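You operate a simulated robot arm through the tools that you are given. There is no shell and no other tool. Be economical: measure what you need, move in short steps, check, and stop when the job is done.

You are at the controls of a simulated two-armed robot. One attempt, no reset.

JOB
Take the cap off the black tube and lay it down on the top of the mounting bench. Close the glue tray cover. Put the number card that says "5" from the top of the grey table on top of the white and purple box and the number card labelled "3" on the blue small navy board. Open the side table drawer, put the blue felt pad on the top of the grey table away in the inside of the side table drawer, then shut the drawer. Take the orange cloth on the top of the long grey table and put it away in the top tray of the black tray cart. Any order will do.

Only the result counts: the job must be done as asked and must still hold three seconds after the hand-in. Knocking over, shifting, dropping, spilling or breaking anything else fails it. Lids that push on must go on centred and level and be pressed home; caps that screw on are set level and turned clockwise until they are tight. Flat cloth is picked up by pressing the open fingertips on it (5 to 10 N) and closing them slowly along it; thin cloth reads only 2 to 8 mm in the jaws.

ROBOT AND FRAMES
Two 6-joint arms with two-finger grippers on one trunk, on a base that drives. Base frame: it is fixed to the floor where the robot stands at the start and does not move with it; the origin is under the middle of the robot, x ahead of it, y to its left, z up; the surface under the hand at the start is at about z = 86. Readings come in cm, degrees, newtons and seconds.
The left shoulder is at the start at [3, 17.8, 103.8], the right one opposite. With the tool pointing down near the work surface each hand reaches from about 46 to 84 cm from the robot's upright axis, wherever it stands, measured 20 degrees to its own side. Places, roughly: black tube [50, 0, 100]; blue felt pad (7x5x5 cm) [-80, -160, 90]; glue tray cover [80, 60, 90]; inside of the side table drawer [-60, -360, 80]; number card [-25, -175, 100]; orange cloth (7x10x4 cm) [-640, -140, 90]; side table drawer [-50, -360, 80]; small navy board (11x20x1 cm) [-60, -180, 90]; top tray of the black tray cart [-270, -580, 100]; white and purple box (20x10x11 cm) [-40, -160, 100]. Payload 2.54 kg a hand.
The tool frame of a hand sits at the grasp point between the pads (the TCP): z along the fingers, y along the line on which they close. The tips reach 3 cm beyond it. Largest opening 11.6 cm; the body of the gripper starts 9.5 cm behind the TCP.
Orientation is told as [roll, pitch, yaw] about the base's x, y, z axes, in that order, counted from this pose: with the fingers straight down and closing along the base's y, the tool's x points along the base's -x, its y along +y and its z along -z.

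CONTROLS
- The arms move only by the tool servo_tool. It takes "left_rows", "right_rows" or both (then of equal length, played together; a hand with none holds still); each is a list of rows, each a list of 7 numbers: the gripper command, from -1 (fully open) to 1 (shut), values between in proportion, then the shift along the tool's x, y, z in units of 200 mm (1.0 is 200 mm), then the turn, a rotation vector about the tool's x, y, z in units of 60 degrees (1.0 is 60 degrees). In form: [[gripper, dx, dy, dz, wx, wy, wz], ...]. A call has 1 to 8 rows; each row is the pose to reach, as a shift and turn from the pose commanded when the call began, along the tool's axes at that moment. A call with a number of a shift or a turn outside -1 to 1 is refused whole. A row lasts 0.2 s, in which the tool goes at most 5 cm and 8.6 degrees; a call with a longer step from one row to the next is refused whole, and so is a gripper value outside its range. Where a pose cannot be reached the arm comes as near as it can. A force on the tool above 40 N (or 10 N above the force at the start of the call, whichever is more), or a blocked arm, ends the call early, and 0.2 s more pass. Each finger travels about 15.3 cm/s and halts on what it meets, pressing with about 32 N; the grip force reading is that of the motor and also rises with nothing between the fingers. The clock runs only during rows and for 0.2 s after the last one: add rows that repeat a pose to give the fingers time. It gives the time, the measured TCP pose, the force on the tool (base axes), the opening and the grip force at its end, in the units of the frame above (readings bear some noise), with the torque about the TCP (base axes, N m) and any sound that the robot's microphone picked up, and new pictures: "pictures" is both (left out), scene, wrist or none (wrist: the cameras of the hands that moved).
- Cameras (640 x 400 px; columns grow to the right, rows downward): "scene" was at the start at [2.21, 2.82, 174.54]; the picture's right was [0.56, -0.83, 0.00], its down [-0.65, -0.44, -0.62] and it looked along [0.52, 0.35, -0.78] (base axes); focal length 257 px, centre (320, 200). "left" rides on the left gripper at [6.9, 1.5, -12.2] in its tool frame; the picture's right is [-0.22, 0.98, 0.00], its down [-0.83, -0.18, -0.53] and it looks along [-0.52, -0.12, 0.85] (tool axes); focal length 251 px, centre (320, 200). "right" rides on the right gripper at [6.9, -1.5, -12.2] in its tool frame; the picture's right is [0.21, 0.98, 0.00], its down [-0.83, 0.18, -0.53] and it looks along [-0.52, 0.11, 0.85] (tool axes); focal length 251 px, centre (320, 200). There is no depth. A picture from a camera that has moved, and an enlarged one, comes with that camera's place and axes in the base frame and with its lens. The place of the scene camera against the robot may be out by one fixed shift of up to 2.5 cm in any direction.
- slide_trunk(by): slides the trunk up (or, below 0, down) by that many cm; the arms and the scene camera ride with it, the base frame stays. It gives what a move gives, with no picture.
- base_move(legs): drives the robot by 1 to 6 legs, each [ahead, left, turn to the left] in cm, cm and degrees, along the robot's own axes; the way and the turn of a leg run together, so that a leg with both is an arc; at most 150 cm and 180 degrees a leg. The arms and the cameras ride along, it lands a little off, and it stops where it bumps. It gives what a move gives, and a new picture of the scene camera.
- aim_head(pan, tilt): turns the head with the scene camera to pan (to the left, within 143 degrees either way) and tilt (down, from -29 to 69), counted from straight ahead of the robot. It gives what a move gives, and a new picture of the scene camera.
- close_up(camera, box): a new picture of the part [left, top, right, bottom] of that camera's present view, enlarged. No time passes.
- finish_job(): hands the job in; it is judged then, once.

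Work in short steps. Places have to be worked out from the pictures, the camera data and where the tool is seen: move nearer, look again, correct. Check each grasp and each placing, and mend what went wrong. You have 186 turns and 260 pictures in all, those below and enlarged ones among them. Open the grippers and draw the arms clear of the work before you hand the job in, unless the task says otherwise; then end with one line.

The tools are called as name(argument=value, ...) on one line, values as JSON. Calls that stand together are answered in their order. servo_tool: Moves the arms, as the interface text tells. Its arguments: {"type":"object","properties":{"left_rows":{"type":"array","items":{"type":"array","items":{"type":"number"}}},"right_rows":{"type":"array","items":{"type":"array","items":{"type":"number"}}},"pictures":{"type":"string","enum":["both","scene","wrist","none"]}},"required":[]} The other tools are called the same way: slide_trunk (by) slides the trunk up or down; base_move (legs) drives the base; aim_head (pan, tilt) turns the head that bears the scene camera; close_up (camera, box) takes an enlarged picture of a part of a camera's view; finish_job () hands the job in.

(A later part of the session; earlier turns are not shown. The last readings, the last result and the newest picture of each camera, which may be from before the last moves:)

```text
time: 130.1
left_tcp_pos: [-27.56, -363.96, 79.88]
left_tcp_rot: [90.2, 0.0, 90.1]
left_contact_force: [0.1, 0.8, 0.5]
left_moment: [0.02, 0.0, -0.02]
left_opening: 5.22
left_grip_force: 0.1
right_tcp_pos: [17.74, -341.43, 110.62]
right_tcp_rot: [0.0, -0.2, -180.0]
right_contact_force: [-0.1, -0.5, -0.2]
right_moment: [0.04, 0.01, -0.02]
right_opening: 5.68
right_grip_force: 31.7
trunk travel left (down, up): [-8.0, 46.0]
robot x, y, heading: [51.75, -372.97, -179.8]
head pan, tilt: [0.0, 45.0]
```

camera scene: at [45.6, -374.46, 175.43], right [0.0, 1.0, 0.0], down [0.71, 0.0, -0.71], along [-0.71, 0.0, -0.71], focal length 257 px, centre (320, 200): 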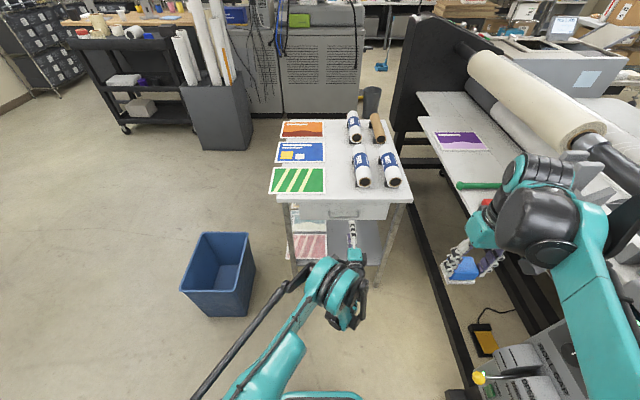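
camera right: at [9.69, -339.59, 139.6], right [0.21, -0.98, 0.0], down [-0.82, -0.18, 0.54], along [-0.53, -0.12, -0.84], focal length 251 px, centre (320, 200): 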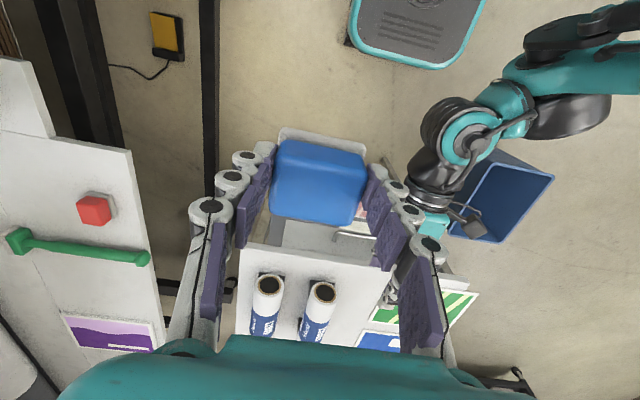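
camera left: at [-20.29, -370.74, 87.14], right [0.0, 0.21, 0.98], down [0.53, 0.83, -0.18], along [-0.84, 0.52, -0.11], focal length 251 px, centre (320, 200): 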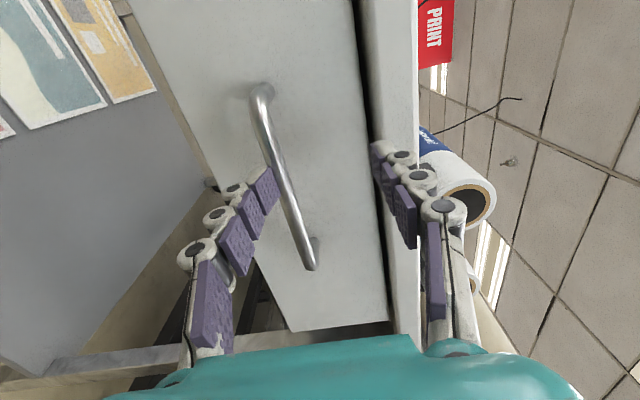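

Now at z≈80, I'll raise to 83 and advance to the bar.

servo_tool(left_rows=[[0.1, -0.03, 0.1, 0, 0, 0, 0], [0.1, -0.05, 0.155, 0.05, 0, 0, 0], [0.1, -0.05, 0.155, 0.17, 0, 0, 0], [0.1, -0.05, 0.155, 0.28, 0, 0, 0], [0.1, -0.05, 0.155, 0.35, 0, 0, 0]], pictures="wrist")

```text
time: 131.3
left_tcp_pos: [-34.53, -363.03, 82.96]
left_tcp_rot: [90.1, 0.0, 90.0]
left_contact_force: [-0.2, -0.2, -0.1]
left_moment: [0.01, -0.01, -0.02]
left_opening: 5.21
left_grip_force: 0.0
right_tcp_pos: [17.54, -341.36, 110.43]
right_tcp_rot: [0.0, -0.2, -179.9]
right_contact_force: [0.1, -0.3, -0.1]
right_moment: [0.0, -0.03, 0.0]
right_opening: 5.69
right_grip_force: 32.0
trunk travel left (down, up): [-8.0, 46.0]
robot x, y, heading: [51.73, -373.02, -180.0]
head pan, tilt: [0.0, 45.0]
camera left: at [-22.35, -369.91, 84.34], right [0.0, 0.22, 0.98], down [0.53, 0.83, -0.18], along [-0.85, 0.52, -0.11], focal length 251 px, centre (320, 200)
```

left: 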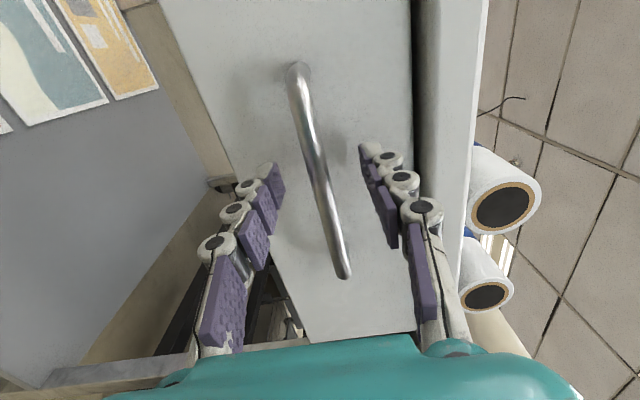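

The bar is between the fingers. I'll close on it.

servo_tool(left_rows=[[0.4, 0, 0, 0, 0, 0, 0], [0.7, 0, 0, 0, 0, 0, 0], [1, 0, 0, 0, 0, 0, 0], [1, 0, 0, 0, 0, 0, 0]], pictures="wrist")

```text
time: 132.3
left_tcp_pos: [-34.45, -362.96, 82.92]
left_tcp_rot: [90.1, 0.1, 90.1]
left_contact_force: [-0.5, 0.4, 4.6]
left_moment: [0.05, 0.02, 0.01]
left_opening: 1.08
left_grip_force: 37.4
right_tcp_pos: [17.63, -341.42, 110.6]
right_tcp_rot: [0.0, -0.3, -179.9]
right_contact_force: [-0.4, 0.6, -0.6]
right_moment: [0.01, 0.01, -0.02]
right_opening: 5.69
right_grip_force: 31.5
trunk travel left (down, up): [-8.0, 46.0]
robot x, y, heading: [51.83, -373.36, -179.9]
head pan, tilt: [0.0, 45.0]
camera left: at [-22.29, -369.92, 84.41], right [0.0, 0.22, 0.98], down [0.53, 0.83, -0.18], along [-0.85, 0.52, -0.11], focal length 251 px, centre (320, 200)
```

left: 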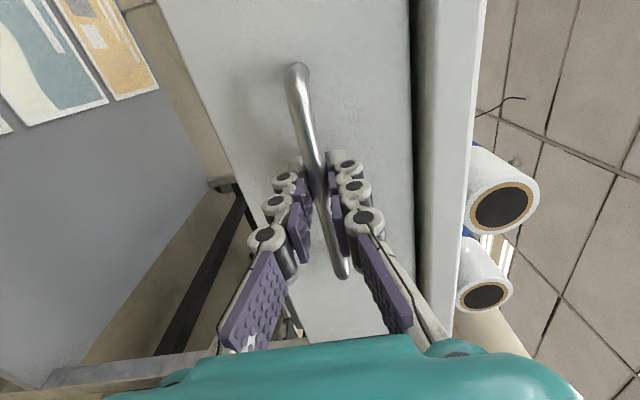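

The bar is held (1.08 cm). I'll pull 5 cm with the arm to check that the drawer moves.

servo_tool(left_rows=[[1, 0, 0, -0.06, 0, 0, 0], [1, 0, 0, -0.12, 0, 0, 0], [1, 0, 0, -0.18, 0, 0, 0], [1, 0, 0, -0.25, 0, 0, 0]], pictures="wrist")

```text
time: 133.3
left_tcp_pos: [-29.6, -363.02, 82.96]
left_tcp_rot: [90.2, 0.0, 89.9]
left_contact_force: [-0.4, 1.2, 8.9]
left_moment: [0.05, 0.1, -0.23]
left_opening: 1.07
left_grip_force: 37.5
right_tcp_pos: [17.6, -341.36, 110.58]
right_tcp_rot: [0.0, -0.4, -179.9]
right_contact_force: [-1.2, 0.1, -0.7]
right_moment: [0.0, -0.02, 0.02]
right_opening: 5.69
right_grip_force: 31.5
trunk travel left (down, up): [-8.0, 46.0]
robot x, y, heading: [51.89, -372.94, -179.9]
head pan, tilt: [0.0, 45.0]
camera left: at [-17.32, -369.93, 84.4], right [0.0, 0.22, 0.98], down [0.53, 0.83, -0.18], along [-0.85, 0.52, -0.11], focal length 251 px, centre (320, 200)
```

left: 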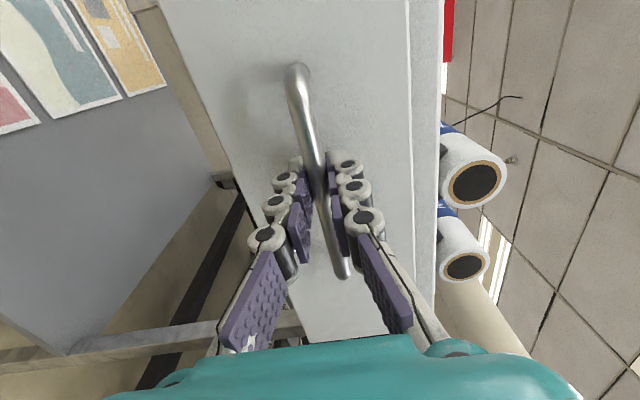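

The drawer is sliding out easily. I'll drive the base back 13 cm to open it further.

base_move(legs=[[-13, 0, 0]])

close_up(camera="right", box=[0, 0, 640, 400])

```text
time: 134.6
left_tcp_pos: [-16.51, -362.98, 83.07]
left_tcp_rot: [90.1, 0.0, 90.1]
left_contact_force: [0.0, 4.1, 9.3]
left_moment: [0.07, 0.07, -0.01]
left_opening: 1.03
left_grip_force: 37.6
right_tcp_pos: [30.72, -341.42, 110.54]
right_tcp_rot: [0.1, -0.3, -179.9]
right_contact_force: [0.2, -0.8, -0.5]
right_moment: [0.0, -0.02, 0.01]
right_opening: 5.7
right_grip_force: 31.8
trunk travel left (down, up): [-8.0, 46.0]
robot x, y, heading: [64.8, -373.19, -179.9]
head pan, tilt: [0.0, 45.0]
camera scene: at [58.73, -374.39, 158.44], right [0.0, 1.0, 0.0], down [0.71, 0.0, -0.71], along [-0.71, 0.0, -0.71], focal length 257 px, centre (320, 200)
```

scene: 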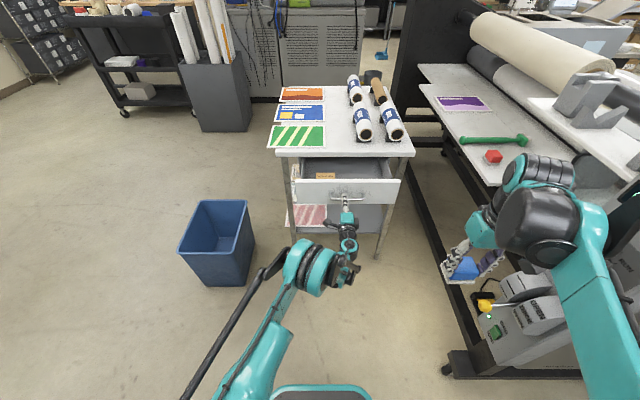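

```text
1.00 times, centred on (320, 200) of right (not enlarged: the box is as wide or as high as the picture)
camera zoom: at [37.79, -339.71, 122.65], right [0.22, -0.98, 0.0], down [-0.82, -0.18, 0.54], along [-0.53, -0.12, -0.84], focal length 251 px, centre (320, 200)
```

zoom: 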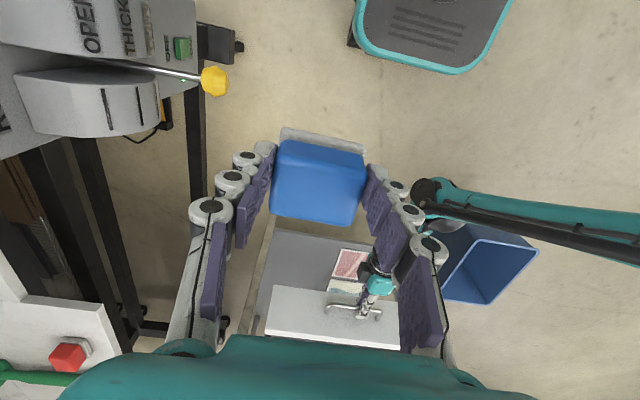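

The drawer is open 18 cm. I'll release the handle, back the hand away and swing it to the left.

servo_tool(left_rows=[[0.5, 0, 0, 0, 0, 0, 0], [0.1, 0, 0, 0, 0, 0, 0], [0.1, 0, 0, -0.15, 0, 0, 0], [0.1, 0, 0, -0.35, 0, 0, 0], [0.1, 0.1, 0.1, -0.5, 0, 0, 0], [0.1, 0.3, 0.15, -0.5, 0, 0, 0], [0.1, 0.5, 0.2, -0.5, 0, 0, 0], [0.1, 0.7, 0.25, -0.5, 0, 0, 0]], pictures="scene")

```text
time: 136.4
left_tcp_pos: [-8.58, -376.24, 89.01]
left_tcp_rot: [90.1, -0.1, 90.2]
left_contact_force: [-0.4, -0.3, -0.2]
left_moment: [0.0, -0.01, 0.01]
left_opening: 5.22
left_grip_force: 0.1
left hand out of reach, approached as far as the arm can: row 6, 7, 8
right_tcp_pos: [30.73, -341.4, 110.72]
right_tcp_rot: [0.0, -0.2, -179.9]
right_contact_force: [-1.2, 0.0, 0.0]
right_moment: [0.05, 0.02, -0.02]
right_opening: 5.67
right_grip_force: 31.5
trunk travel left (down, up): [-8.0, 46.0]
robot x, y, heading: [64.72, -373.3, -179.6]
head pan, tilt: [0.0, 45.0]
camera scene: at [58.59, -374.53, 158.43], right [0.0, 1.0, 0.0], down [0.71, 0.0, -0.71], along [-0.71, 0.0, -0.71], focal length 257 px, centre (320, 200)
```

scene: 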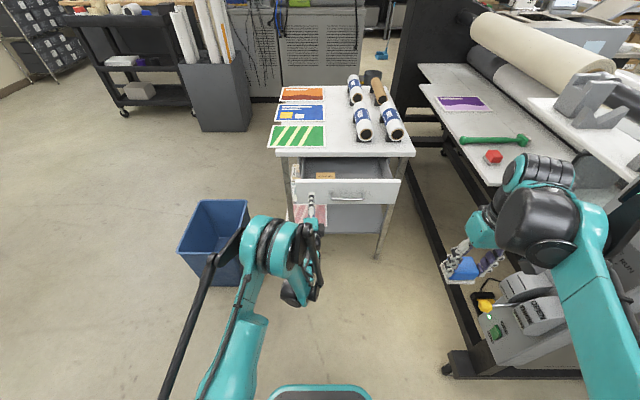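

I need to drive forward for the right hand to reach in, so I'll first raise the trunk and pull the left hand up and back.

slide_trunk(by=17)

servo_tool(left_rows=[[0.1, 0.1, 0.2, 0, 0, 0, 0], [0.1, 0.2, 0.4, 0, 0, 0, 0], [0.1, 0.3, 0.6, -0.05, 0, 0, 0], [0.1, 0.4, 0.8, -0.15, 0, 0, 0], [0.1, 0.5, 1.0, -0.25, 0, 0, 0], [0.1, 0.6, 1.0, -0.45, 0, 0, 0]], pictures="scene")

```text
time: 138.3
left_tcp_pos: [-8.59, -376.38, 106.09]
left_tcp_rot: [90.1, 0.1, 90.1]
left_contact_force: [0.3, 0.6, 0.5]
left_moment: [0.02, -0.01, 0.0]
left_opening: 5.23
left_grip_force: 0.1
right_tcp_pos: [30.71, -341.33, 127.57]
right_tcp_rot: [0.1, -0.3, -179.8]
right_contact_force: [-0.5, -0.4, -1.4]
right_moment: [0.0, -0.01, 0.0]
right_opening: 5.67
right_grip_force: 32.7
trunk travel left (down, up): [-25.0, 29.0]
robot x, y, heading: [64.52, -373.49, -179.7]
head pan, tilt: [0.0, 45.0]
```

```text
time: 139.7
left_tcp_pos: [0.73, -388.23, 126.02]
left_tcp_rot: [90.3, 0.2, 90.1]
left_contact_force: [0.5, 0.2, 0.7]
left_moment: [-0.02, -0.03, -0.05]
left_opening: 5.25
left_grip_force: 0.0
right_tcp_pos: [30.73, -341.39, 127.63]
right_tcp_rot: [-0.1, -0.2, -179.9]
right_contact_force: [0.8, -0.2, -0.5]
right_moment: [0.04, 0.04, -0.01]
right_opening: 5.7
right_grip_force: 32.2
trunk travel left (down, up): [-25.0, 29.0]
robot x, y, heading: [65.13, -373.16, -179.9]
head pan, tilt: [0.0, 45.0]
camera scene: at [58.76, -374.52, 175.43], right [0.0, 1.0, 0.0], down [0.71, 0.0, -0.71], along [-0.71, 0.0, -0.71], focal length 257 px, centre (320, 200)
```

scene: 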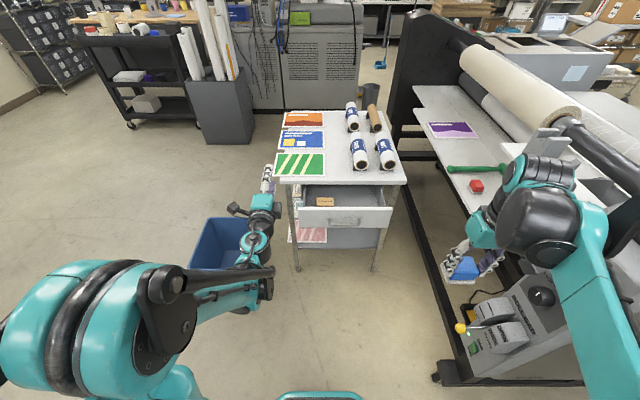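

Clear. I'll drive forward 21 cm.

base_move(legs=[[21, 0, 0]])

servo_tool(right_rows=[[0.5, -0.15, 0.1, 0, 0, 0, 0], [0.5, -0.35, 0.2, 0, 0, 0, 0], [0.5, -0.55, 0.3, 0, 0, 0, 0], [0.5, -0.75, 0.4, 0, 0, 0, 0], [0.5, -0.95, 0.5, 0.0, 0, 0, 0], [0.5, -1.0, 0.7, 0.1, 0, 0, 0], [0.5, -1.0, 0.9, 0.2, 0, 0, 0]], pictures="both")

```text
time: 141.4
left_tcp_pos: [-20.71, -388.22, 125.84]
left_tcp_rot: [90.1, 0.0, 90.1]
left_contact_force: [-0.6, -0.4, 0.0]
left_moment: [0.01, 0.04, 0.02]
left_opening: 5.2
left_grip_force: 0.2
right_tcp_pos: [9.3, -341.46, 127.58]
right_tcp_rot: [0.0, -0.3, -179.9]
right_contact_force: [-0.5, -0.2, -0.7]
right_moment: [-0.02, -0.04, 0.0]
right_opening: 5.68
right_grip_force: 31.8
trunk travel left (down, up): [-25.0, 29.0]
robot x, y, heading: [43.87, -373.27, -179.8]
head pan, tilt: [0.0, 45.0]
camera scene: at [37.25, -374.48, 175.42], right [0.0, 1.0, 0.0], down [0.71, 0.0, -0.71], along [-0.71, 0.0, -0.71], focal length 257 px, centre (320, 200)
```

scene: 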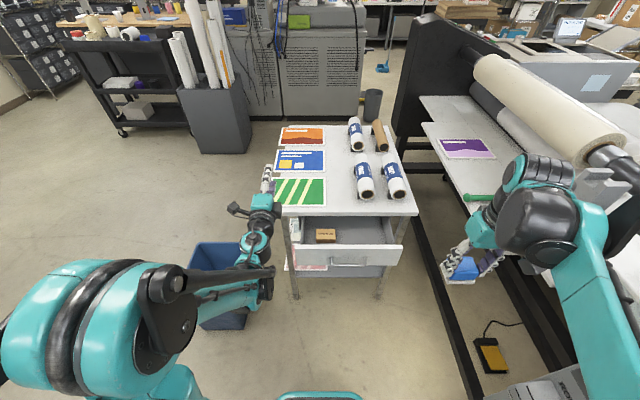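

```text
time: 143.0
left_tcp_pos: [-20.79, -388.39, 125.9]
left_tcp_rot: [90.1, -0.1, 90.0]
left_contact_force: [1.0, 0.1, -0.6]
left_moment: [-0.02, 0.04, 0.01]
left_opening: 5.23
left_grip_force: 0.2
right_tcp_pos: [-10.53, -359.5, 123.57]
right_tcp_rot: [-0.1, -0.3, -179.8]
right_contact_force: [1.1, 0.1, -1.2]
right_moment: [0.02, -0.05, -0.01]
right_opening: 5.68
right_grip_force: 32.3
trunk travel left (down, up): [-25.0, 29.0]
robot x, y, heading: [43.62, -373.26, -179.8]
head pan, tilt: [0.0, 45.0]
camera scene: at [37.29, -374.6, 175.42], right [0.0, 1.0, 0.0], down [0.71, 0.0, -0.71], along [-0.71, 0.0, -0.71], focal length 257 px, centre (320, 200)
camera right: at [-3.51, -357.99, 135.69], right [0.22, -0.98, 0.0], down [-0.82, -0.18, 0.54], along [-0.52, -0.11, -0.84], focal length 251 px, centre (320, 200)
```

scene: 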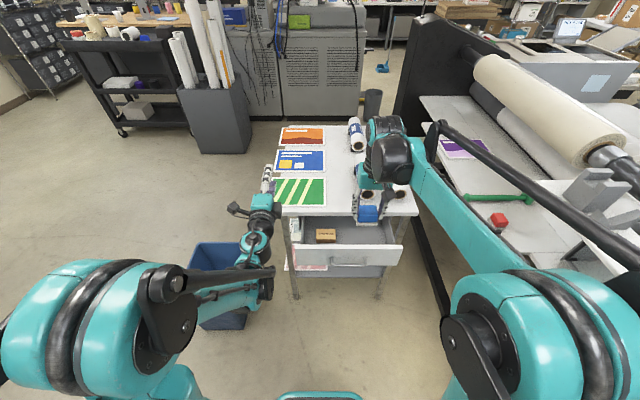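
right: 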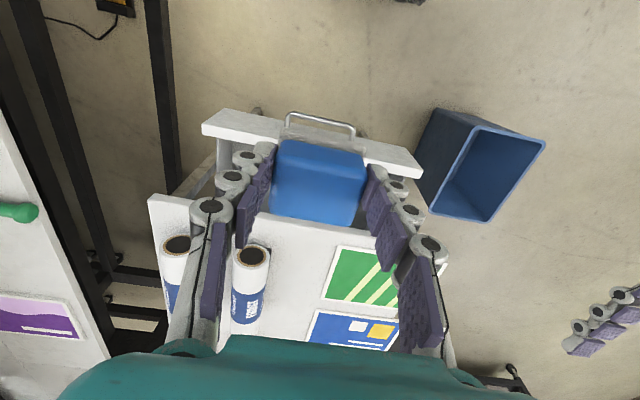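

The drawer's open inside spans about x -22 to -39, and a small brown box sits at its left part. I'll carry the pad over (-30.5, -356).

servo_tool(right_rows=[[0.5, -0.2, -0.04, 0, 0, 0, 0], [0.5, -0.4, -0.08, 0, 0, 0, 0], [0.5, -0.6, -0.12, 0, 0, 0, 0], [0.5, -0.8, -0.15, 0, 0, 0, 0], [0.5, -1.0, -0.175, 0, 0, 0, 0], [0.5, -1.0, -0.175, 0.2, 0, 0, 0], [0.5, -1.0, -0.175, 0.4, 0, 0, 0], [0.5, -1.0, -0.175, 0.6, 0, 0, 0]], pictures="both")

```text
time: 144.8
left_tcp_pos: [-20.78, -388.26, 125.91]
left_tcp_rot: [90.1, 0.1, 90.2]
left_contact_force: [0.3, 0.3, -0.7]
left_moment: [-0.01, 0.0, 0.03]
left_opening: 5.24
left_grip_force: 0.2
right_tcp_pos: [-30.75, -356.04, 111.66]
right_tcp_rot: [-0.1, -0.2, -179.9]
right_contact_force: [-0.3, 0.3, -0.9]
right_moment: [-0.01, -0.02, -0.01]
right_opening: 5.67
right_grip_force: 32.1
trunk travel left (down, up): [-25.0, 29.0]
robot x, y, heading: [43.61, -373.15, -179.9]
head pan, tilt: [0.0, 45.0]
camera scene: at [37.32, -374.48, 175.43], right [0.0, 1.0, 0.0], down [0.71, 0.0, -0.71], along [-0.71, 0.0, -0.71], focal length 257 px, centre (320, 200)
camera right: at [-23.66, -354.36, 123.74], right [0.22, -0.98, 0.0], down [-0.82, -0.18, 0.54], along [-0.52, -0.12, -0.84], focal length 251 px, centre (320, 200)
```

scene: 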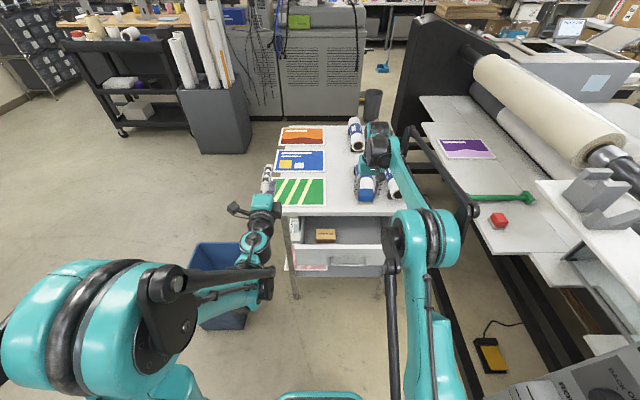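
right: 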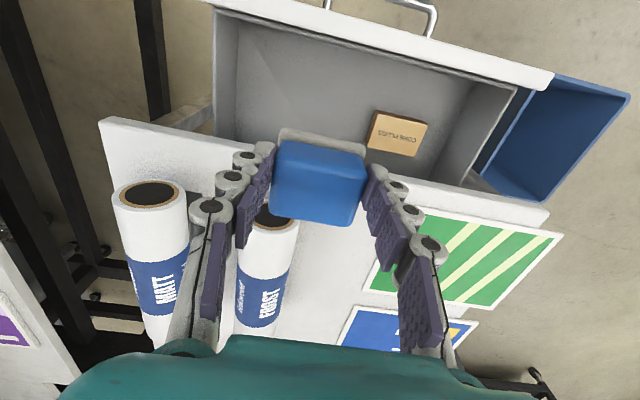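

The pad hangs well inside the opening with about 7 cm to the tabletop edge. I'll descend 20 cm.

servo_tool(right_rows=[[0.5, 0, 0, 0.2, 0, 0, 0], [0.5, 0, 0, 0.4, 0, 0, 0], [0.5, 0, 0, 0.6, 0, 0, 0], [0.5, 0, 0, 0.8, 0, 0, 0], [0.5, 0, 0, 1.0, 0, 0, 0]], pictures="both")

```text
time: 146.0
left_tcp_pos: [-20.8, -388.25, 125.92]
left_tcp_rot: [90.1, 0.1, 90.1]
left_contact_force: [-0.1, -0.8, -0.4]
left_moment: [0.01, -0.01, 0.01]
left_opening: 5.23
left_grip_force: 0.0
right_tcp_pos: [-30.73, -356.06, 91.66]
right_tcp_rot: [0.0, -0.1, -180.0]
right_contact_force: [-0.3, 0.8, -0.5]
right_moment: [0.01, -0.04, 0.0]
right_opening: 5.71
right_grip_force: 32.3
trunk travel left (down, up): [-25.0, 29.0]
robot x, y, heading: [44.04, -373.15, -179.5]
head pan, tilt: [0.0, 45.0]
camera scene: at [37.23, -374.47, 175.42], right [0.0, 1.0, 0.0], down [0.71, 0.0, -0.71], along [-0.71, 0.0, -0.71], focal length 257 px, centre (320, 200)
camera right: at [-23.72, -354.36, 103.81], right [0.22, -0.98, 0.0], down [-0.82, -0.18, 0.54], along [-0.52, -0.12, -0.84], focal length 251 px, centre (320, 200)
```

scene: 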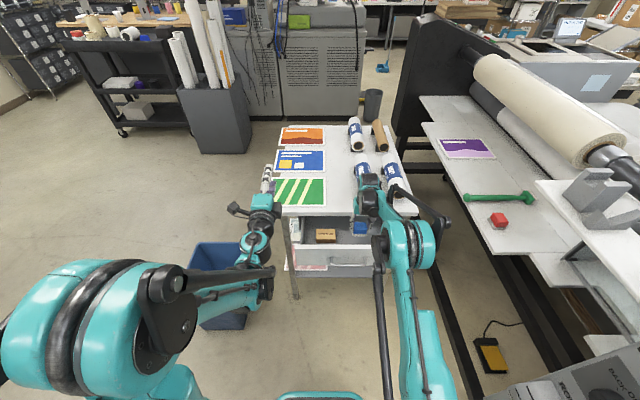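
right: 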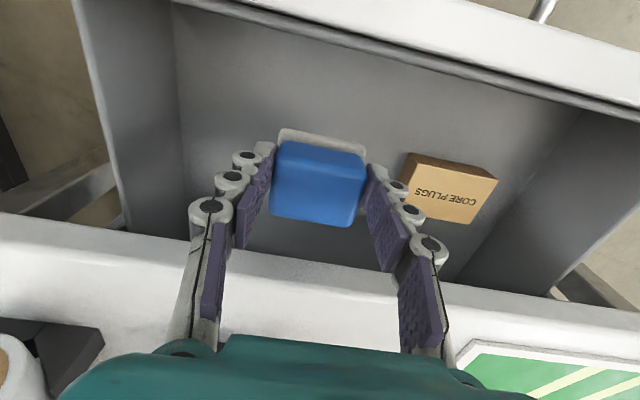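

The pad is inside the drawer's opening. I'll shift 2 cm away from the small box and lower to contact.

servo_tool(right_rows=[[0.5, 0, -0.1, 0.1, 0, 0, 0], [0.5, 0, -0.1, 0.22, 0, 0, 0], [0.5, 0, -0.1, 0.3, 0, 0, 0], [0.5, 0, -0.1, 0.35, 0, 0, 0], [0.5, 0, -0.1, 0.4, 0, 0, 0], [0.5, 0, -0.1, 0.45, 0, 0, 0], [0.5, 0, -0.1, 0.5, 0, 0, 0], [0.5, 0, -0.1, 0.55, 0, 0, 0]], pictures="wrist")

```text
time: 147.6
left_tcp_pos: [-20.55, -388.19, 125.91]
left_tcp_rot: [90.3, 0.1, 90.1]
left_contact_force: [0.7, 0.1, 0.1]
left_moment: [0.01, -0.01, -0.01]
left_opening: 5.18
left_grip_force: 0.1
right_tcp_pos: [-30.82, -354.11, 82.16]
right_tcp_rot: [-0.1, -0.2, -179.9]
right_contact_force: [-1.1, 0.0, 20.3]
right_moment: [-0.03, -0.15, 0.02]
right_opening: 5.7
right_grip_force: 31.9
trunk travel left (down, up): [-25.0, 29.0]
robot x, y, heading: [43.57, -373.05, -180.0]
head pan, tilt: [0.0, 45.0]
stopped in row 8 (right hand): the force on the tool passed its limit at 56 N (the readings are from after the stop); the commanded pose is now the measured one
camera right: at [-23.68, -352.39, 94.26], right [0.22, -0.98, 0.0], down [-0.82, -0.18, 0.54], along [-0.53, -0.11, -0.84], focal length 251 px, centre (320, 200)
```

right: 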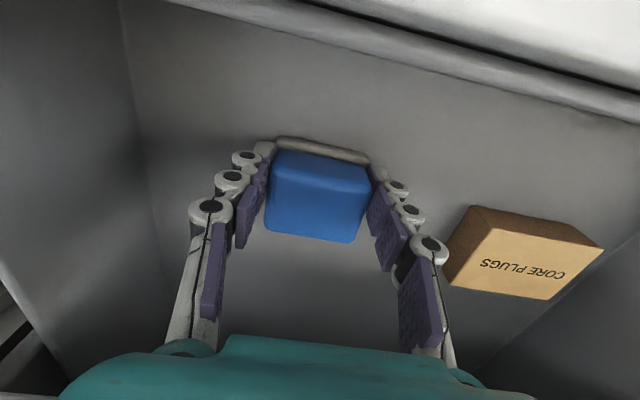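

The pad rests on the drawer floor. I'll open a little and rise out.

servo_tool(right_rows=[[0.1, 0, 0, 0, 0, 0, 0], [-0.2, 0, 0, 0, 0, 0, 0], [-0.2, 0, 0, -0.1, 0, 0, 0], [-0.2, 0, 0, -0.3, 0, 0, 0], [-0.2, 0, 0, -0.5, 0, 0, 0], [-0.2, 0, 0, -0.7, 0, 0, 0], [-0.2, 0, 0, -0.95, 0, 0, 0]], pictures="wrist")

```text
time: 149.2
left_tcp_pos: [-20.46, -388.29, 125.94]
left_tcp_rot: [90.1, 0.2, 90.1]
left_contact_force: [-0.9, -0.1, -0.3]
left_moment: [-0.01, -0.01, -0.03]
left_opening: 5.2
left_grip_force: 0.1
right_tcp_pos: [-30.47, -354.09, 101.03]
right_tcp_rot: [0.0, -0.2, -180.0]
right_contact_force: [-0.3, -0.1, 0.0]
right_moment: [0.02, 0.01, -0.02]
right_opening: 6.97
right_grip_force: 0.0
trunk travel left (down, up): [-25.0, 29.0]
robot x, y, heading: [43.9, -372.89, -179.9]
head pan, tilt: [0.0, 45.0]
camera right: at [-23.45, -352.43, 113.15], right [0.22, -0.98, 0.0], down [-0.82, -0.18, 0.54], along [-0.53, -0.12, -0.84], focal length 251 px, centre (320, 200)
```

right: 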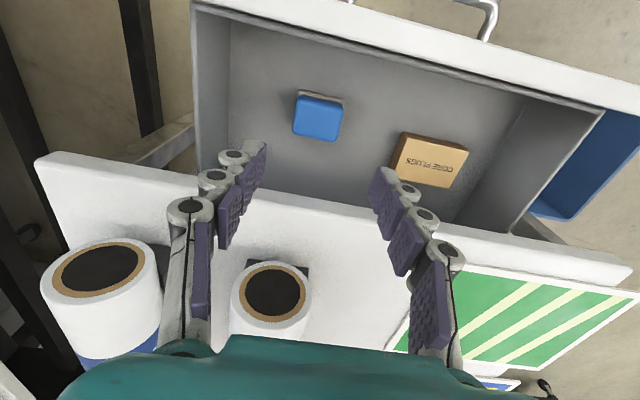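

The pad lies in the drawer below its rim. To shut it, I'll bring the right hand, closed, in front of the handle.

servo_tool(right_rows=[[0, 0, 0, -0.15, 0, 0, 0], [0.3, 0.2, 0.09, -0.15, 0, 0, 0], [0.6, 0.4, 0.18, -0.15, 0, 0, 0], [1, 0.6, 0.27, -0.15, 0, 0, 0], [1, 0.8, 0.36, -0.15, 0, 0, 0], [1, 1.0, 0.45, -0.15, 0, 0, 0]], pictures="none")

servo_tool(right_rows=[[1, 0.2, 0, 0, 0, 0, 0], [1, 0.2, 0, 0.2, 0, 0, 0], [1, 0.2, 0, 0.4, 0, 0, 0], [1, 0.2, 0, 0.6, 0, 0, 0], [1, 0.2, 0, 0.8, 0, 0, 0], [1, 0.2, 0, 0.99, 0, 0, 0]], pictures="both")

```text
time: 150.6
left_tcp_pos: [-20.59, -388.22, 126.18]
left_tcp_rot: [90.2, 0.0, 90.1]
left_contact_force: [0.4, -0.4, 0.5]
left_moment: [-0.02, -0.02, 0.0]
left_opening: 5.24
left_grip_force: 0.0
right_tcp_pos: [-10.52, -363.15, 104.03]
right_tcp_rot: [0.0, -0.3, -180.0]
right_contact_force: [0.1, 0.2, 0.6]
right_moment: [0.0, 0.02, 0.01]
right_opening: 0.02
right_grip_force: 28.1
trunk travel left (down, up): [-25.0, 29.0]
robot x, y, heading: [43.35, -373.01, -180.0]
head pan, tilt: [0.0, 45.0]
```

```text
time: 152.0
left_tcp_pos: [-20.73, -388.23, 125.93]
left_tcp_rot: [90.1, 0.1, 90.1]
left_contact_force: [-0.1, 0.2, -0.3]
left_moment: [-0.01, 0.03, -0.03]
left_opening: 5.23
left_grip_force: 0.1
right_tcp_pos: [-6.87, -363.03, 84.02]
right_tcp_rot: [0.0, -0.2, -179.9]
right_contact_force: [0.0, 0.2, -0.2]
right_moment: [0.02, -0.01, -0.01]
right_opening: 0.01
right_grip_force: 28.9
trunk travel left (down, up): [-25.0, 29.0]
robot x, y, heading: [43.53, -373.35, -179.6]
head pan, tilt: [0.0, 45.0]
camera scene: at [37.26, -374.49, 175.42], right [0.0, 1.0, 0.0], down [0.71, 0.0, -0.71], along [-0.71, 0.0, -0.71], focal length 257 px, centre (320, 200)
camera right: at [0.19, -361.39, 96.09], right [0.22, -0.98, 0.0], down [-0.82, -0.18, 0.54], along [-0.52, -0.12, -0.84], focal length 251 px, centre (320, 200)
```

scene: 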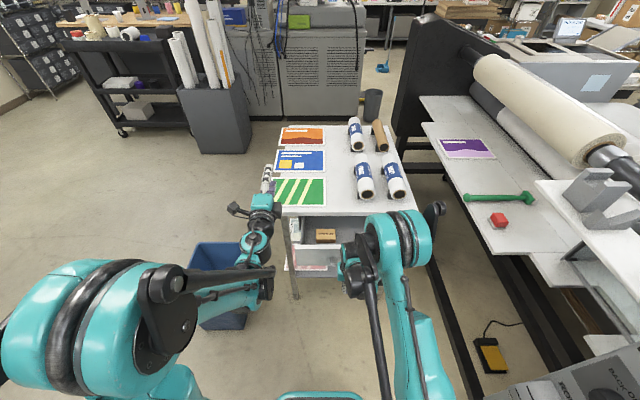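
right: 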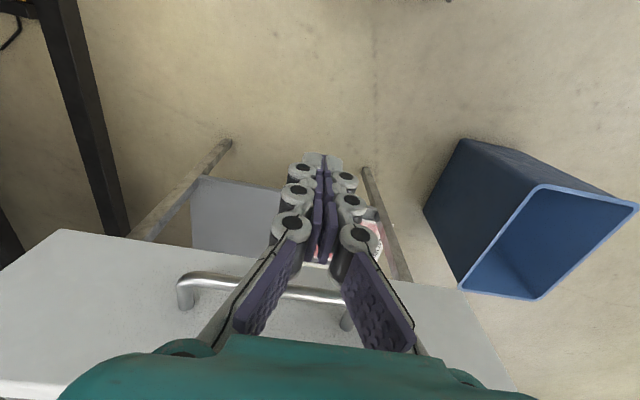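

The closed fingers are in front of the handle. I'll push toward the table.

servo_tool(right_rows=[[1, -0.15, 0, 0, 0, 0, 0], [1, -0.3, 0, 0, 0, 0, 0], [1, -0.42, 0, 0, 0, 0, 0], [1, -0.54, 0, 0, 0, 0, 0], [1, -0.66, 0, 0, 0, 0, 0], [1, -0.78, 0, 0, 0, 0, 0], [1, -0.9, 0, 0, 0, 0, 0], [1, -1.0, 0, 0, 0, 0, 0]], pictures="both")

```text
time: 153.8
left_tcp_pos: [-20.73, -388.23, 125.98]
left_tcp_rot: [90.1, 0.1, 90.1]
left_contact_force: [-0.4, 0.2, 0.0]
left_moment: [0.02, 0.0, -0.02]
left_opening: 5.22
left_grip_force: 0.0
right_tcp_pos: [-26.96, -363.0, 84.16]
right_tcp_rot: [-0.1, -0.1, -179.9]
right_contact_force: [-0.3, 0.5, 0.1]
right_moment: [0.02, -0.01, 0.01]
right_opening: 0.0
right_grip_force: 28.6
trunk travel left (down, up): [-25.0, 29.0]
robot x, y, heading: [43.65, -373.37, -180.1]
head pan, tilt: [0.0, 45.0]
camera scene: at [37.3, -374.49, 175.43], right [0.0, 1.0, 0.0], down [0.71, 0.0, -0.71], along [-0.71, 0.0, -0.71], focal length 257 px, centre (320, 200)
camera right: at [-19.91, -361.37, 96.18], right [0.22, -0.98, 0.0], down [-0.82, -0.18, 0.54], along [-0.52, -0.12, -0.84], focal length 251 px, centre (320, 200)
```

scene: 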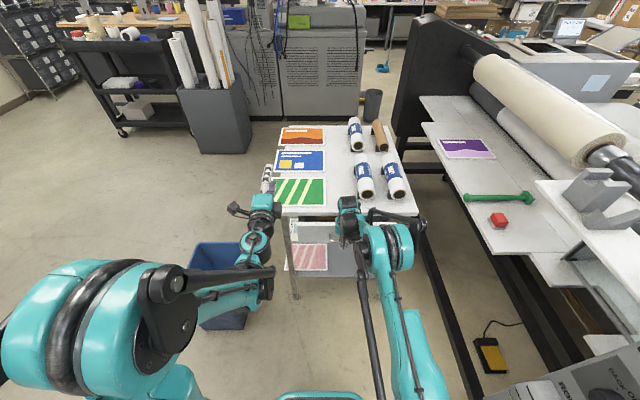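
right: 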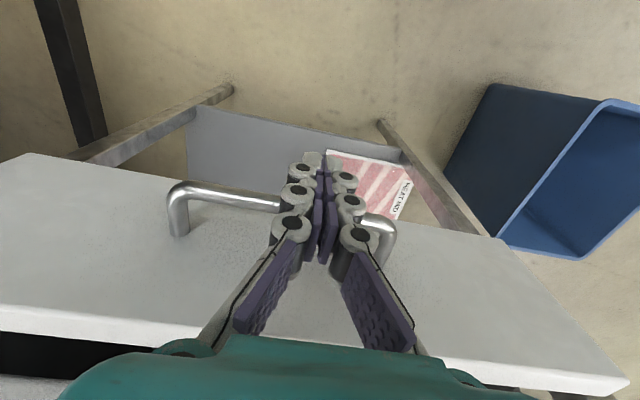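

The drawer is sliding shut. I'll continue until it reaches its end stop.

servo_tool(right_rows=[[1, -0.1, 0, 0, 0, 0, 0], [1, -0.2, 0, 0, 0, 0, 0], [1, -0.28, 0, 0, 0, 0, 0], [1, -0.33, 0, 0, 0, 0, 0], [1, -0.37, 0, 0, 0, 0, 0], [1, -0.41, 0, 0, 0, 0, 0], [1, -0.45, 0, 0, 0, 0, 0]], pictures="both")

```text
time: 155.4
left_tcp_pos: [-20.61, -388.34, 125.92]
left_tcp_rot: [90.2, 0.1, 90.1]
left_contact_force: [0.6, 0.3, 0.3]
left_moment: [-0.02, -0.01, 0.0]
left_opening: 5.21
left_grip_force: 0.1
right_tcp_pos: [-33.62, -362.96, 85.17]
right_tcp_rot: [0.0, -0.4, -179.9]
right_contact_force: [3.1, 0.3, -1.9]
right_moment: [0.0, -0.07, 0.02]
right_opening: 0.01
right_grip_force: 28.6
right hand out of reach, approached as far as the arm can: row 5, 6, 7
trunk travel left (down, up): [-25.0, 29.0]
robot x, y, heading: [43.7, -373.08, -179.9]
head pan, tilt: [0.0, 45.0]
camera scene: at [37.39, -374.49, 175.43], right [0.0, 1.0, 0.0], down [0.71, 0.0, -0.71], along [-0.71, 0.0, -0.71], focal length 257 px, centre (320, 200)
camera right: at [-26.56, -361.17, 97.28], right [0.22, -0.98, 0.0], down [-0.82, -0.18, 0.54], along [-0.53, -0.12, -0.84], focal length 251 px, centre (320, 200)
```

scene: 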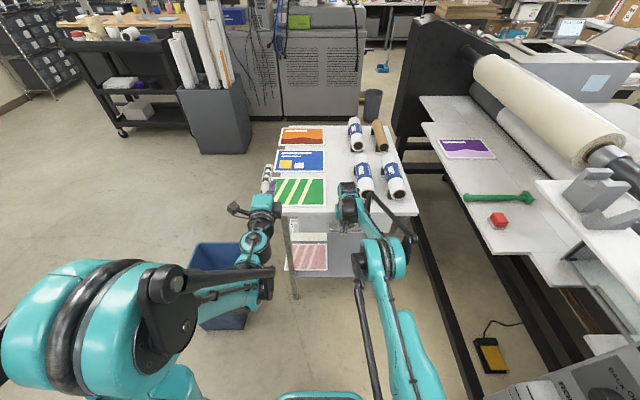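
right: 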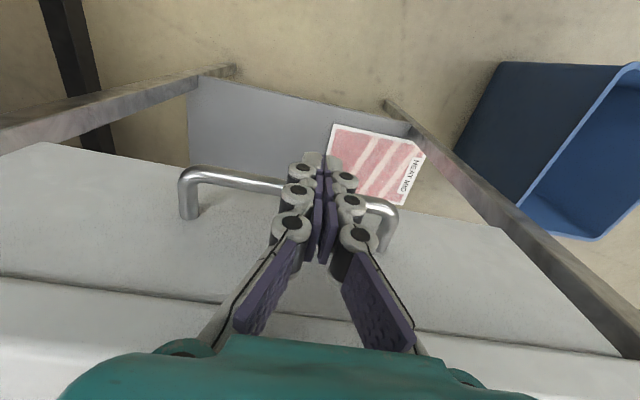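

About 1 cm may remain, but the arm is at its limit. I'll back off 3 cm, drive forward 4 cm and push again.

servo_tool(right_rows=[[1, 0.1, 0, 0, 0, 0, 0], [1, 0.2, 0, 0.05, 0, 0, 0]], pictures="none")

base_move(legs=[[3, 0, 0]])

servo_tool(right_rows=[[1, 0, 0, 0, 0, 0, 0], [1, -0.03, 0, 0, 0, 0, 0], [1, -0.06, 0, 0, 0, 0, 0], [1, -0.09, 0, 0, 0, 0, 0], [1, -0.12, 0, 0, 0, 0, 0], [1, -0.15, 0, 0, 0, 0, 0]], pictures="wrist")

```text
time: 156.0
left_tcp_pos: [-20.68, -388.26, 125.88]
left_tcp_rot: [90.1, 0.0, 90.0]
left_contact_force: [0.2, 0.7, 0.1]
left_moment: [-0.02, 0.05, 0.03]
left_opening: 5.2
left_grip_force: 0.0
right_tcp_pos: [-29.66, -362.88, 84.19]
right_tcp_rot: [0.0, -0.2, -179.9]
right_contact_force: [-0.3, 0.2, 0.4]
right_moment: [-0.01, -0.03, -0.01]
right_opening: 0.0
right_grip_force: 28.4
trunk travel left (down, up): [-25.0, 29.0]
robot x, y, heading: [43.54, -372.95, -179.8]
head pan, tilt: [0.0, 45.0]
```

```text
time: 156.8
left_tcp_pos: [-23.79, -388.24, 125.91]
left_tcp_rot: [90.1, 0.1, 90.1]
left_contact_force: [-0.2, 0.5, -0.3]
left_moment: [0.0, 0.03, 0.02]
left_opening: 5.22
left_grip_force: 0.0
right_tcp_pos: [-32.7, -362.91, 84.2]
right_tcp_rot: [0.0, -0.2, -179.9]
right_contact_force: [-0.6, 0.9, 0.2]
right_moment: [0.0, -0.05, 0.02]
right_opening: 0.02
right_grip_force: 29.0
trunk travel left (down, up): [-25.0, 29.0]
robot x, y, heading: [40.4, -373.04, -180.1]
head pan, tilt: [0.0, 45.0]
camera scene: at [34.19, -374.5, 175.42], right [0.0, 1.0, 0.0], down [0.71, 0.0, -0.71], along [-0.71, 0.0, -0.71], focal length 257 px, centre (320, 200)
```

scene: 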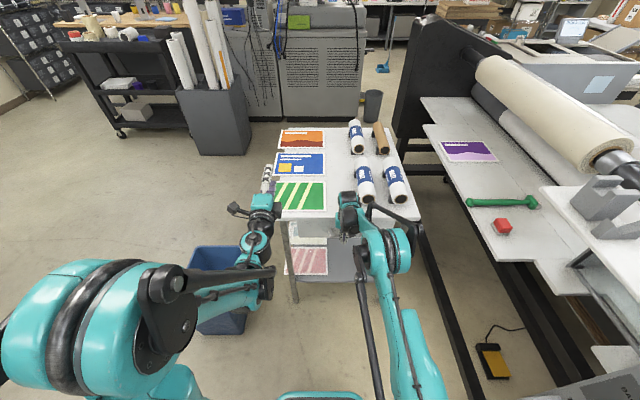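

```text
time: 157.9
left_tcp_pos: [-23.47, -388.22, 126.03]
left_tcp_rot: [90.1, 0.1, 90.1]
left_contact_force: [-0.5, 0.4, 0.1]
left_moment: [0.01, 0.04, -0.05]
left_opening: 5.24
left_grip_force: 0.0
right_tcp_pos: [-33.74, -362.83, 84.14]
right_tcp_rot: [-0.1, 0.7, -179.9]
right_contact_force: [11.7, 2.1, 3.0]
right_moment: [0.05, -0.09, 0.02]
right_opening: 0.61
right_grip_force: 28.3
trunk travel left (down, up): [-25.0, 29.0]
robot x, y, heading: [40.91, -373.37, -179.9]
head pan, tilt: [0.0, 45.0]
stopped in row 5 (right hand): the force on the tool passed its limit at 49 N (the readings are from after the stop); the commanded pose is now the measured one
camera right: at [-26.8, -361.24, 96.34], right [0.22, -0.98, 0.0], down [-0.83, -0.18, 0.52], along [-0.51, -0.11, -0.85], focal length 251 px, centre (320, 200)
```

right: 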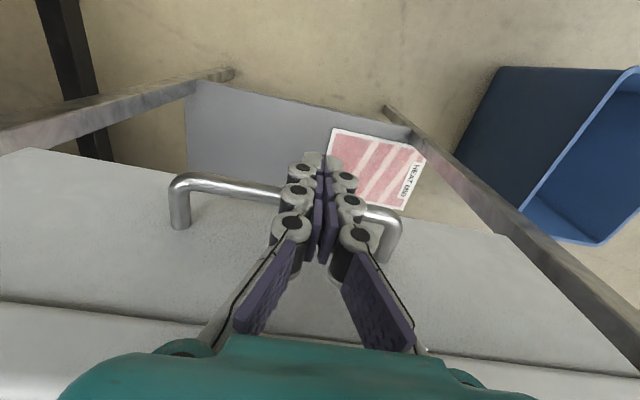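

The push met a firm 49 N stop, so the drawer is shut. I'll back off and raise the hand to check.

servo_tool(right_rows=[[1, 0.15, 0, 0, 0, 0, 0], [0.5, 0.35, 0, 0, 0, 0, 0], [0, 0.55, 0, -0.1, 0, 0, 0], [0, 0.65, 0, -0.3, 0, 0, 0], [0, 0.75, 0, -0.5, 0, 0, 0], [0, 0.85, 0, -0.7, 0, 0, 0], [0, 0.85, 0, -0.95, 0, 0, 0]], pictures="both")

close_up(camera="scene", box=[260, 120, 420, 280])

```text
time: 159.5
left_tcp_pos: [-23.46, -388.13, 126.0]
left_tcp_rot: [90.2, 0.1, 90.2]
left_contact_force: [0.4, 0.4, -0.2]
left_moment: [0.03, -0.01, -0.04]
left_opening: 5.21
left_grip_force: 0.1
right_tcp_pos: [-16.84, -362.85, 103.32]
right_tcp_rot: [-0.1, 0.4, -179.9]
right_contact_force: [1.2, -0.2, 0.9]
right_moment: [0.0, 0.02, 0.01]
right_opening: 5.79
right_grip_force: 0.0
trunk travel left (down, up): [-25.0, 29.0]
robot x, y, heading: [40.33, -373.02, -179.8]
head pan, tilt: [0.0, 45.0]
camera scene: at [34.57, -374.5, 175.43], right [0.0, 1.0, 0.0], down [0.71, 0.0, -0.71], along [-0.71, 0.0, -0.71], focal length 257 px, centre (320, 200)
camera right: at [-9.93, -361.25, 115.5], right [0.22, -0.98, 0.0], down [-0.83, -0.18, 0.53], along [-0.52, -0.12, -0.85], focal length 251 px, centre (320, 200)
```

scene: 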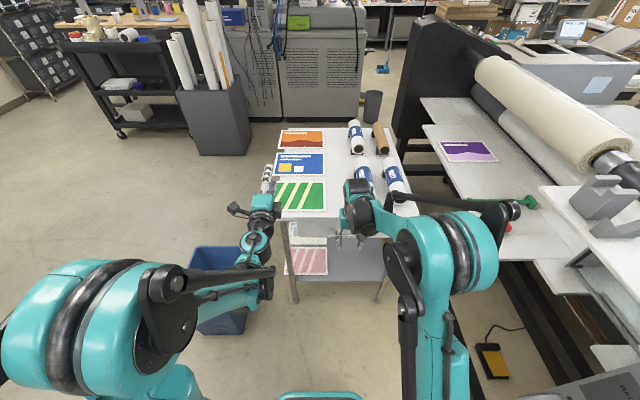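
right: 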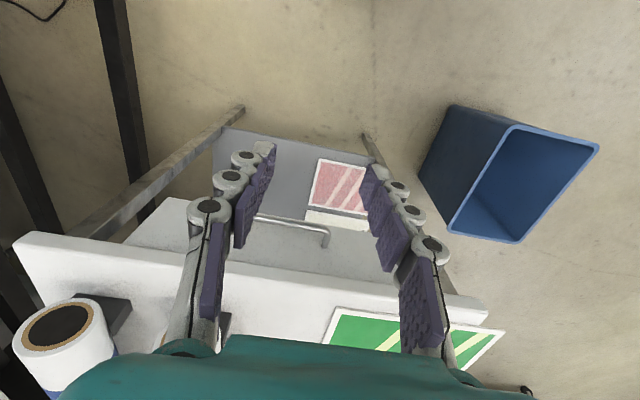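

```text
2.50 times, centred on (340, 200) of scene
camera zoom: at [34.57, -374.5, 175.43], right [0.0, 1.0, 0.0], down [0.71, 0.0, -0.71], along [-0.71, 0.0, -0.71], focal length 642 px, centre (270, 200)
```

zoom: 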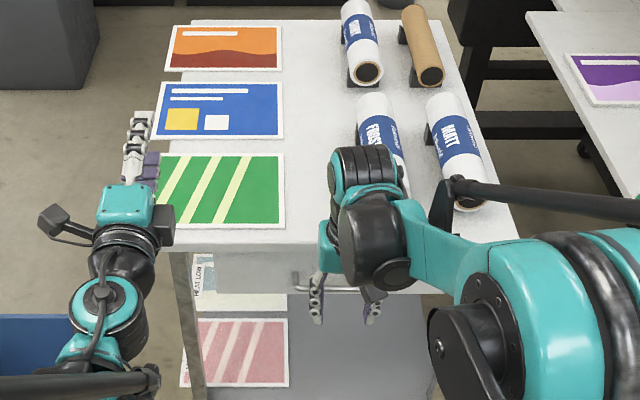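

The drawer is shut as it was originally. I'll back away and turn the left hand back to pointing down.

base_move(legs=[[-48, 0, 0]])

servo_tool(left_rows=[[0.1, 0, 0, 0, 0.08, 0.08, -0.08], [0.1, 0, 0, 0, 0.16, 0.16, -0.16], [0.1, 0, 0, 0, 0.24, 0.24, -0.24], [0.1, 0, 0, 0, 0.32, 0.32, -0.32], [0.1, 0, 0, 0, 0.4, 0.4, -0.4], [0.1, 0, 0, 0, 0.48, 0.48, -0.48], [0.1, 0, 0, 0, 0.56, 0.56, -0.56], [0.1, 0, 0, 0, 0.577, 0.577, -0.577]], right_rows=[[0, 0, -0.1, -0.2, 0, 0, 0], [0, 0, -0.2, -0.4, 0, 0, 0], [0, 0, -0.2, -0.6, 0, 0, 0], [0, 0, -0.2, -0.8, 0, 0, 0], [0, 0.1, -0.2, -1.0, 0, 0, 0], [0, 0.2, -0.2, -1.0, 0, 0, 0], [0, 0.3, -0.2, -1.0, 0, 0, 0], [0, 0.4, -0.2, -1.0, 0, 0, 0]], pictures="none")

servo_tool(left_rows=[[0.1, 0, 0, 0, 0.08, 0.08, -0.08], [0.1, 0, 0, 0, 0.16, 0.16, -0.16], [0.1, 0, 0, 0, 0.24, 0.24, -0.24], [0.1, 0, 0, 0, 0.32, 0.32, -0.32], [0.1, 0, 0, 0, 0.4, 0.4, -0.4], [0.1, 0, 0, 0, 0.48, 0.48, -0.48], [0.1, 0, 0, 0, 0.56, 0.56, -0.56], [0.1, 0, 0, 0, 0.577, 0.577, -0.577]], pictures="scene")

```text
time: 162.3
left_tcp_pos: [24.77, -388.28, 126.03]
left_tcp_rot: [90.0, 0.0, 90.2]
left_contact_force: [0.4, 0.4, 0.0]
left_moment: [0.02, 0.01, -0.03]
left_opening: 5.2
left_grip_force: 0.0
right_tcp_pos: [31.44, -362.99, 103.35]
right_tcp_rot: [0.0, 0.4, -179.8]
right_contact_force: [0.0, 0.1, -0.5]
right_moment: [-0.02, 0.02, -0.02]
right_opening: 5.8
right_grip_force: 0.1
trunk travel left (down, up): [-25.0, 29.0]
robot x, y, heading: [88.93, -372.71, -179.9]
head pan, tilt: [0.0, 45.0]
camera scene: at [82.81, -374.36, 175.43], right [0.0, 1.0, 0.0], down [0.71, 0.0, -0.71], along [-0.71, 0.0, -0.71], focal length 257 px, centre (320, 200)
```

scene: 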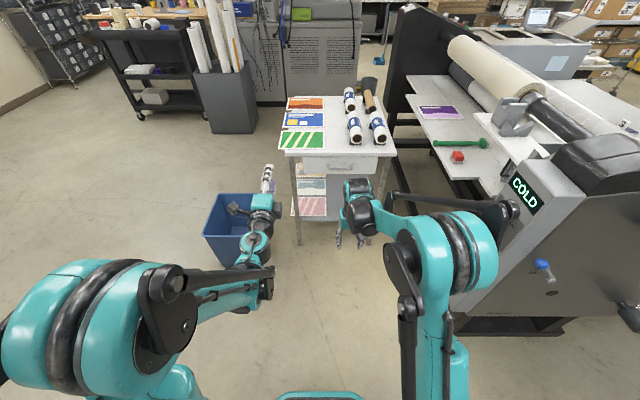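

```text
time: 164.1
left_tcp_pos: [24.8, -388.27, 126.03]
left_tcp_rot: [45.2, -19.6, 135.2]
left_contact_force: [0.7, 0.6, 0.2]
left_moment: [-0.02, -0.01, -0.02]
left_opening: 5.23
left_grip_force: 0.1
right_tcp_pos: [39.22, -358.85, 123.37]
right_tcp_rot: [0.0, 0.4, -179.8]
right_contact_force: [0.7, -1.0, 0.1]
right_moment: [-0.02, 0.02, -0.02]
right_opening: 5.83
right_grip_force: 0.2
trunk travel left (down, up): [-25.0, 29.0]
robot x, y, heading: [88.97, -373.15, -179.9]
head pan, tilt: [0.0, 45.0]
```

```text
time: 165.9
left_tcp_pos: [24.64, -388.17, 126.16]
left_tcp_rot: [0.1, -0.2, -179.8]
left_contact_force: [0.5, -0.6, -0.2]
left_moment: [-0.02, 0.03, 0.02]
left_opening: 5.2
left_grip_force: 0.0
right_tcp_pos: [39.2, -358.76, 123.26]
right_tcp_rot: [0.0, 0.4, -179.8]
right_contact_force: [0.2, 0.2, 0.4]
right_moment: [-0.03, -0.01, 0.03]
right_opening: 5.81
right_grip_force: 0.0
trunk travel left (down, up): [-25.0, 29.0]
robot x, y, heading: [88.9, -373.22, -179.7]
head pan, tilt: [0.0, 45.0]
camera scene: at [82.77, -374.33, 175.43], right [0.0, 1.0, 0.0], down [0.71, 0.0, -0.71], along [-0.71, 0.0, -0.71], focal length 257 px, centre (320, 200)
```

scene: 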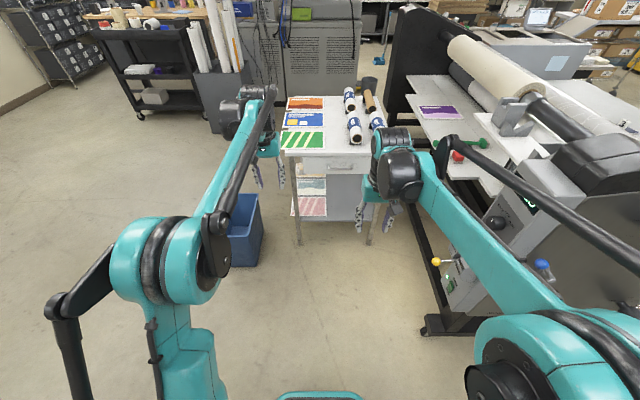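

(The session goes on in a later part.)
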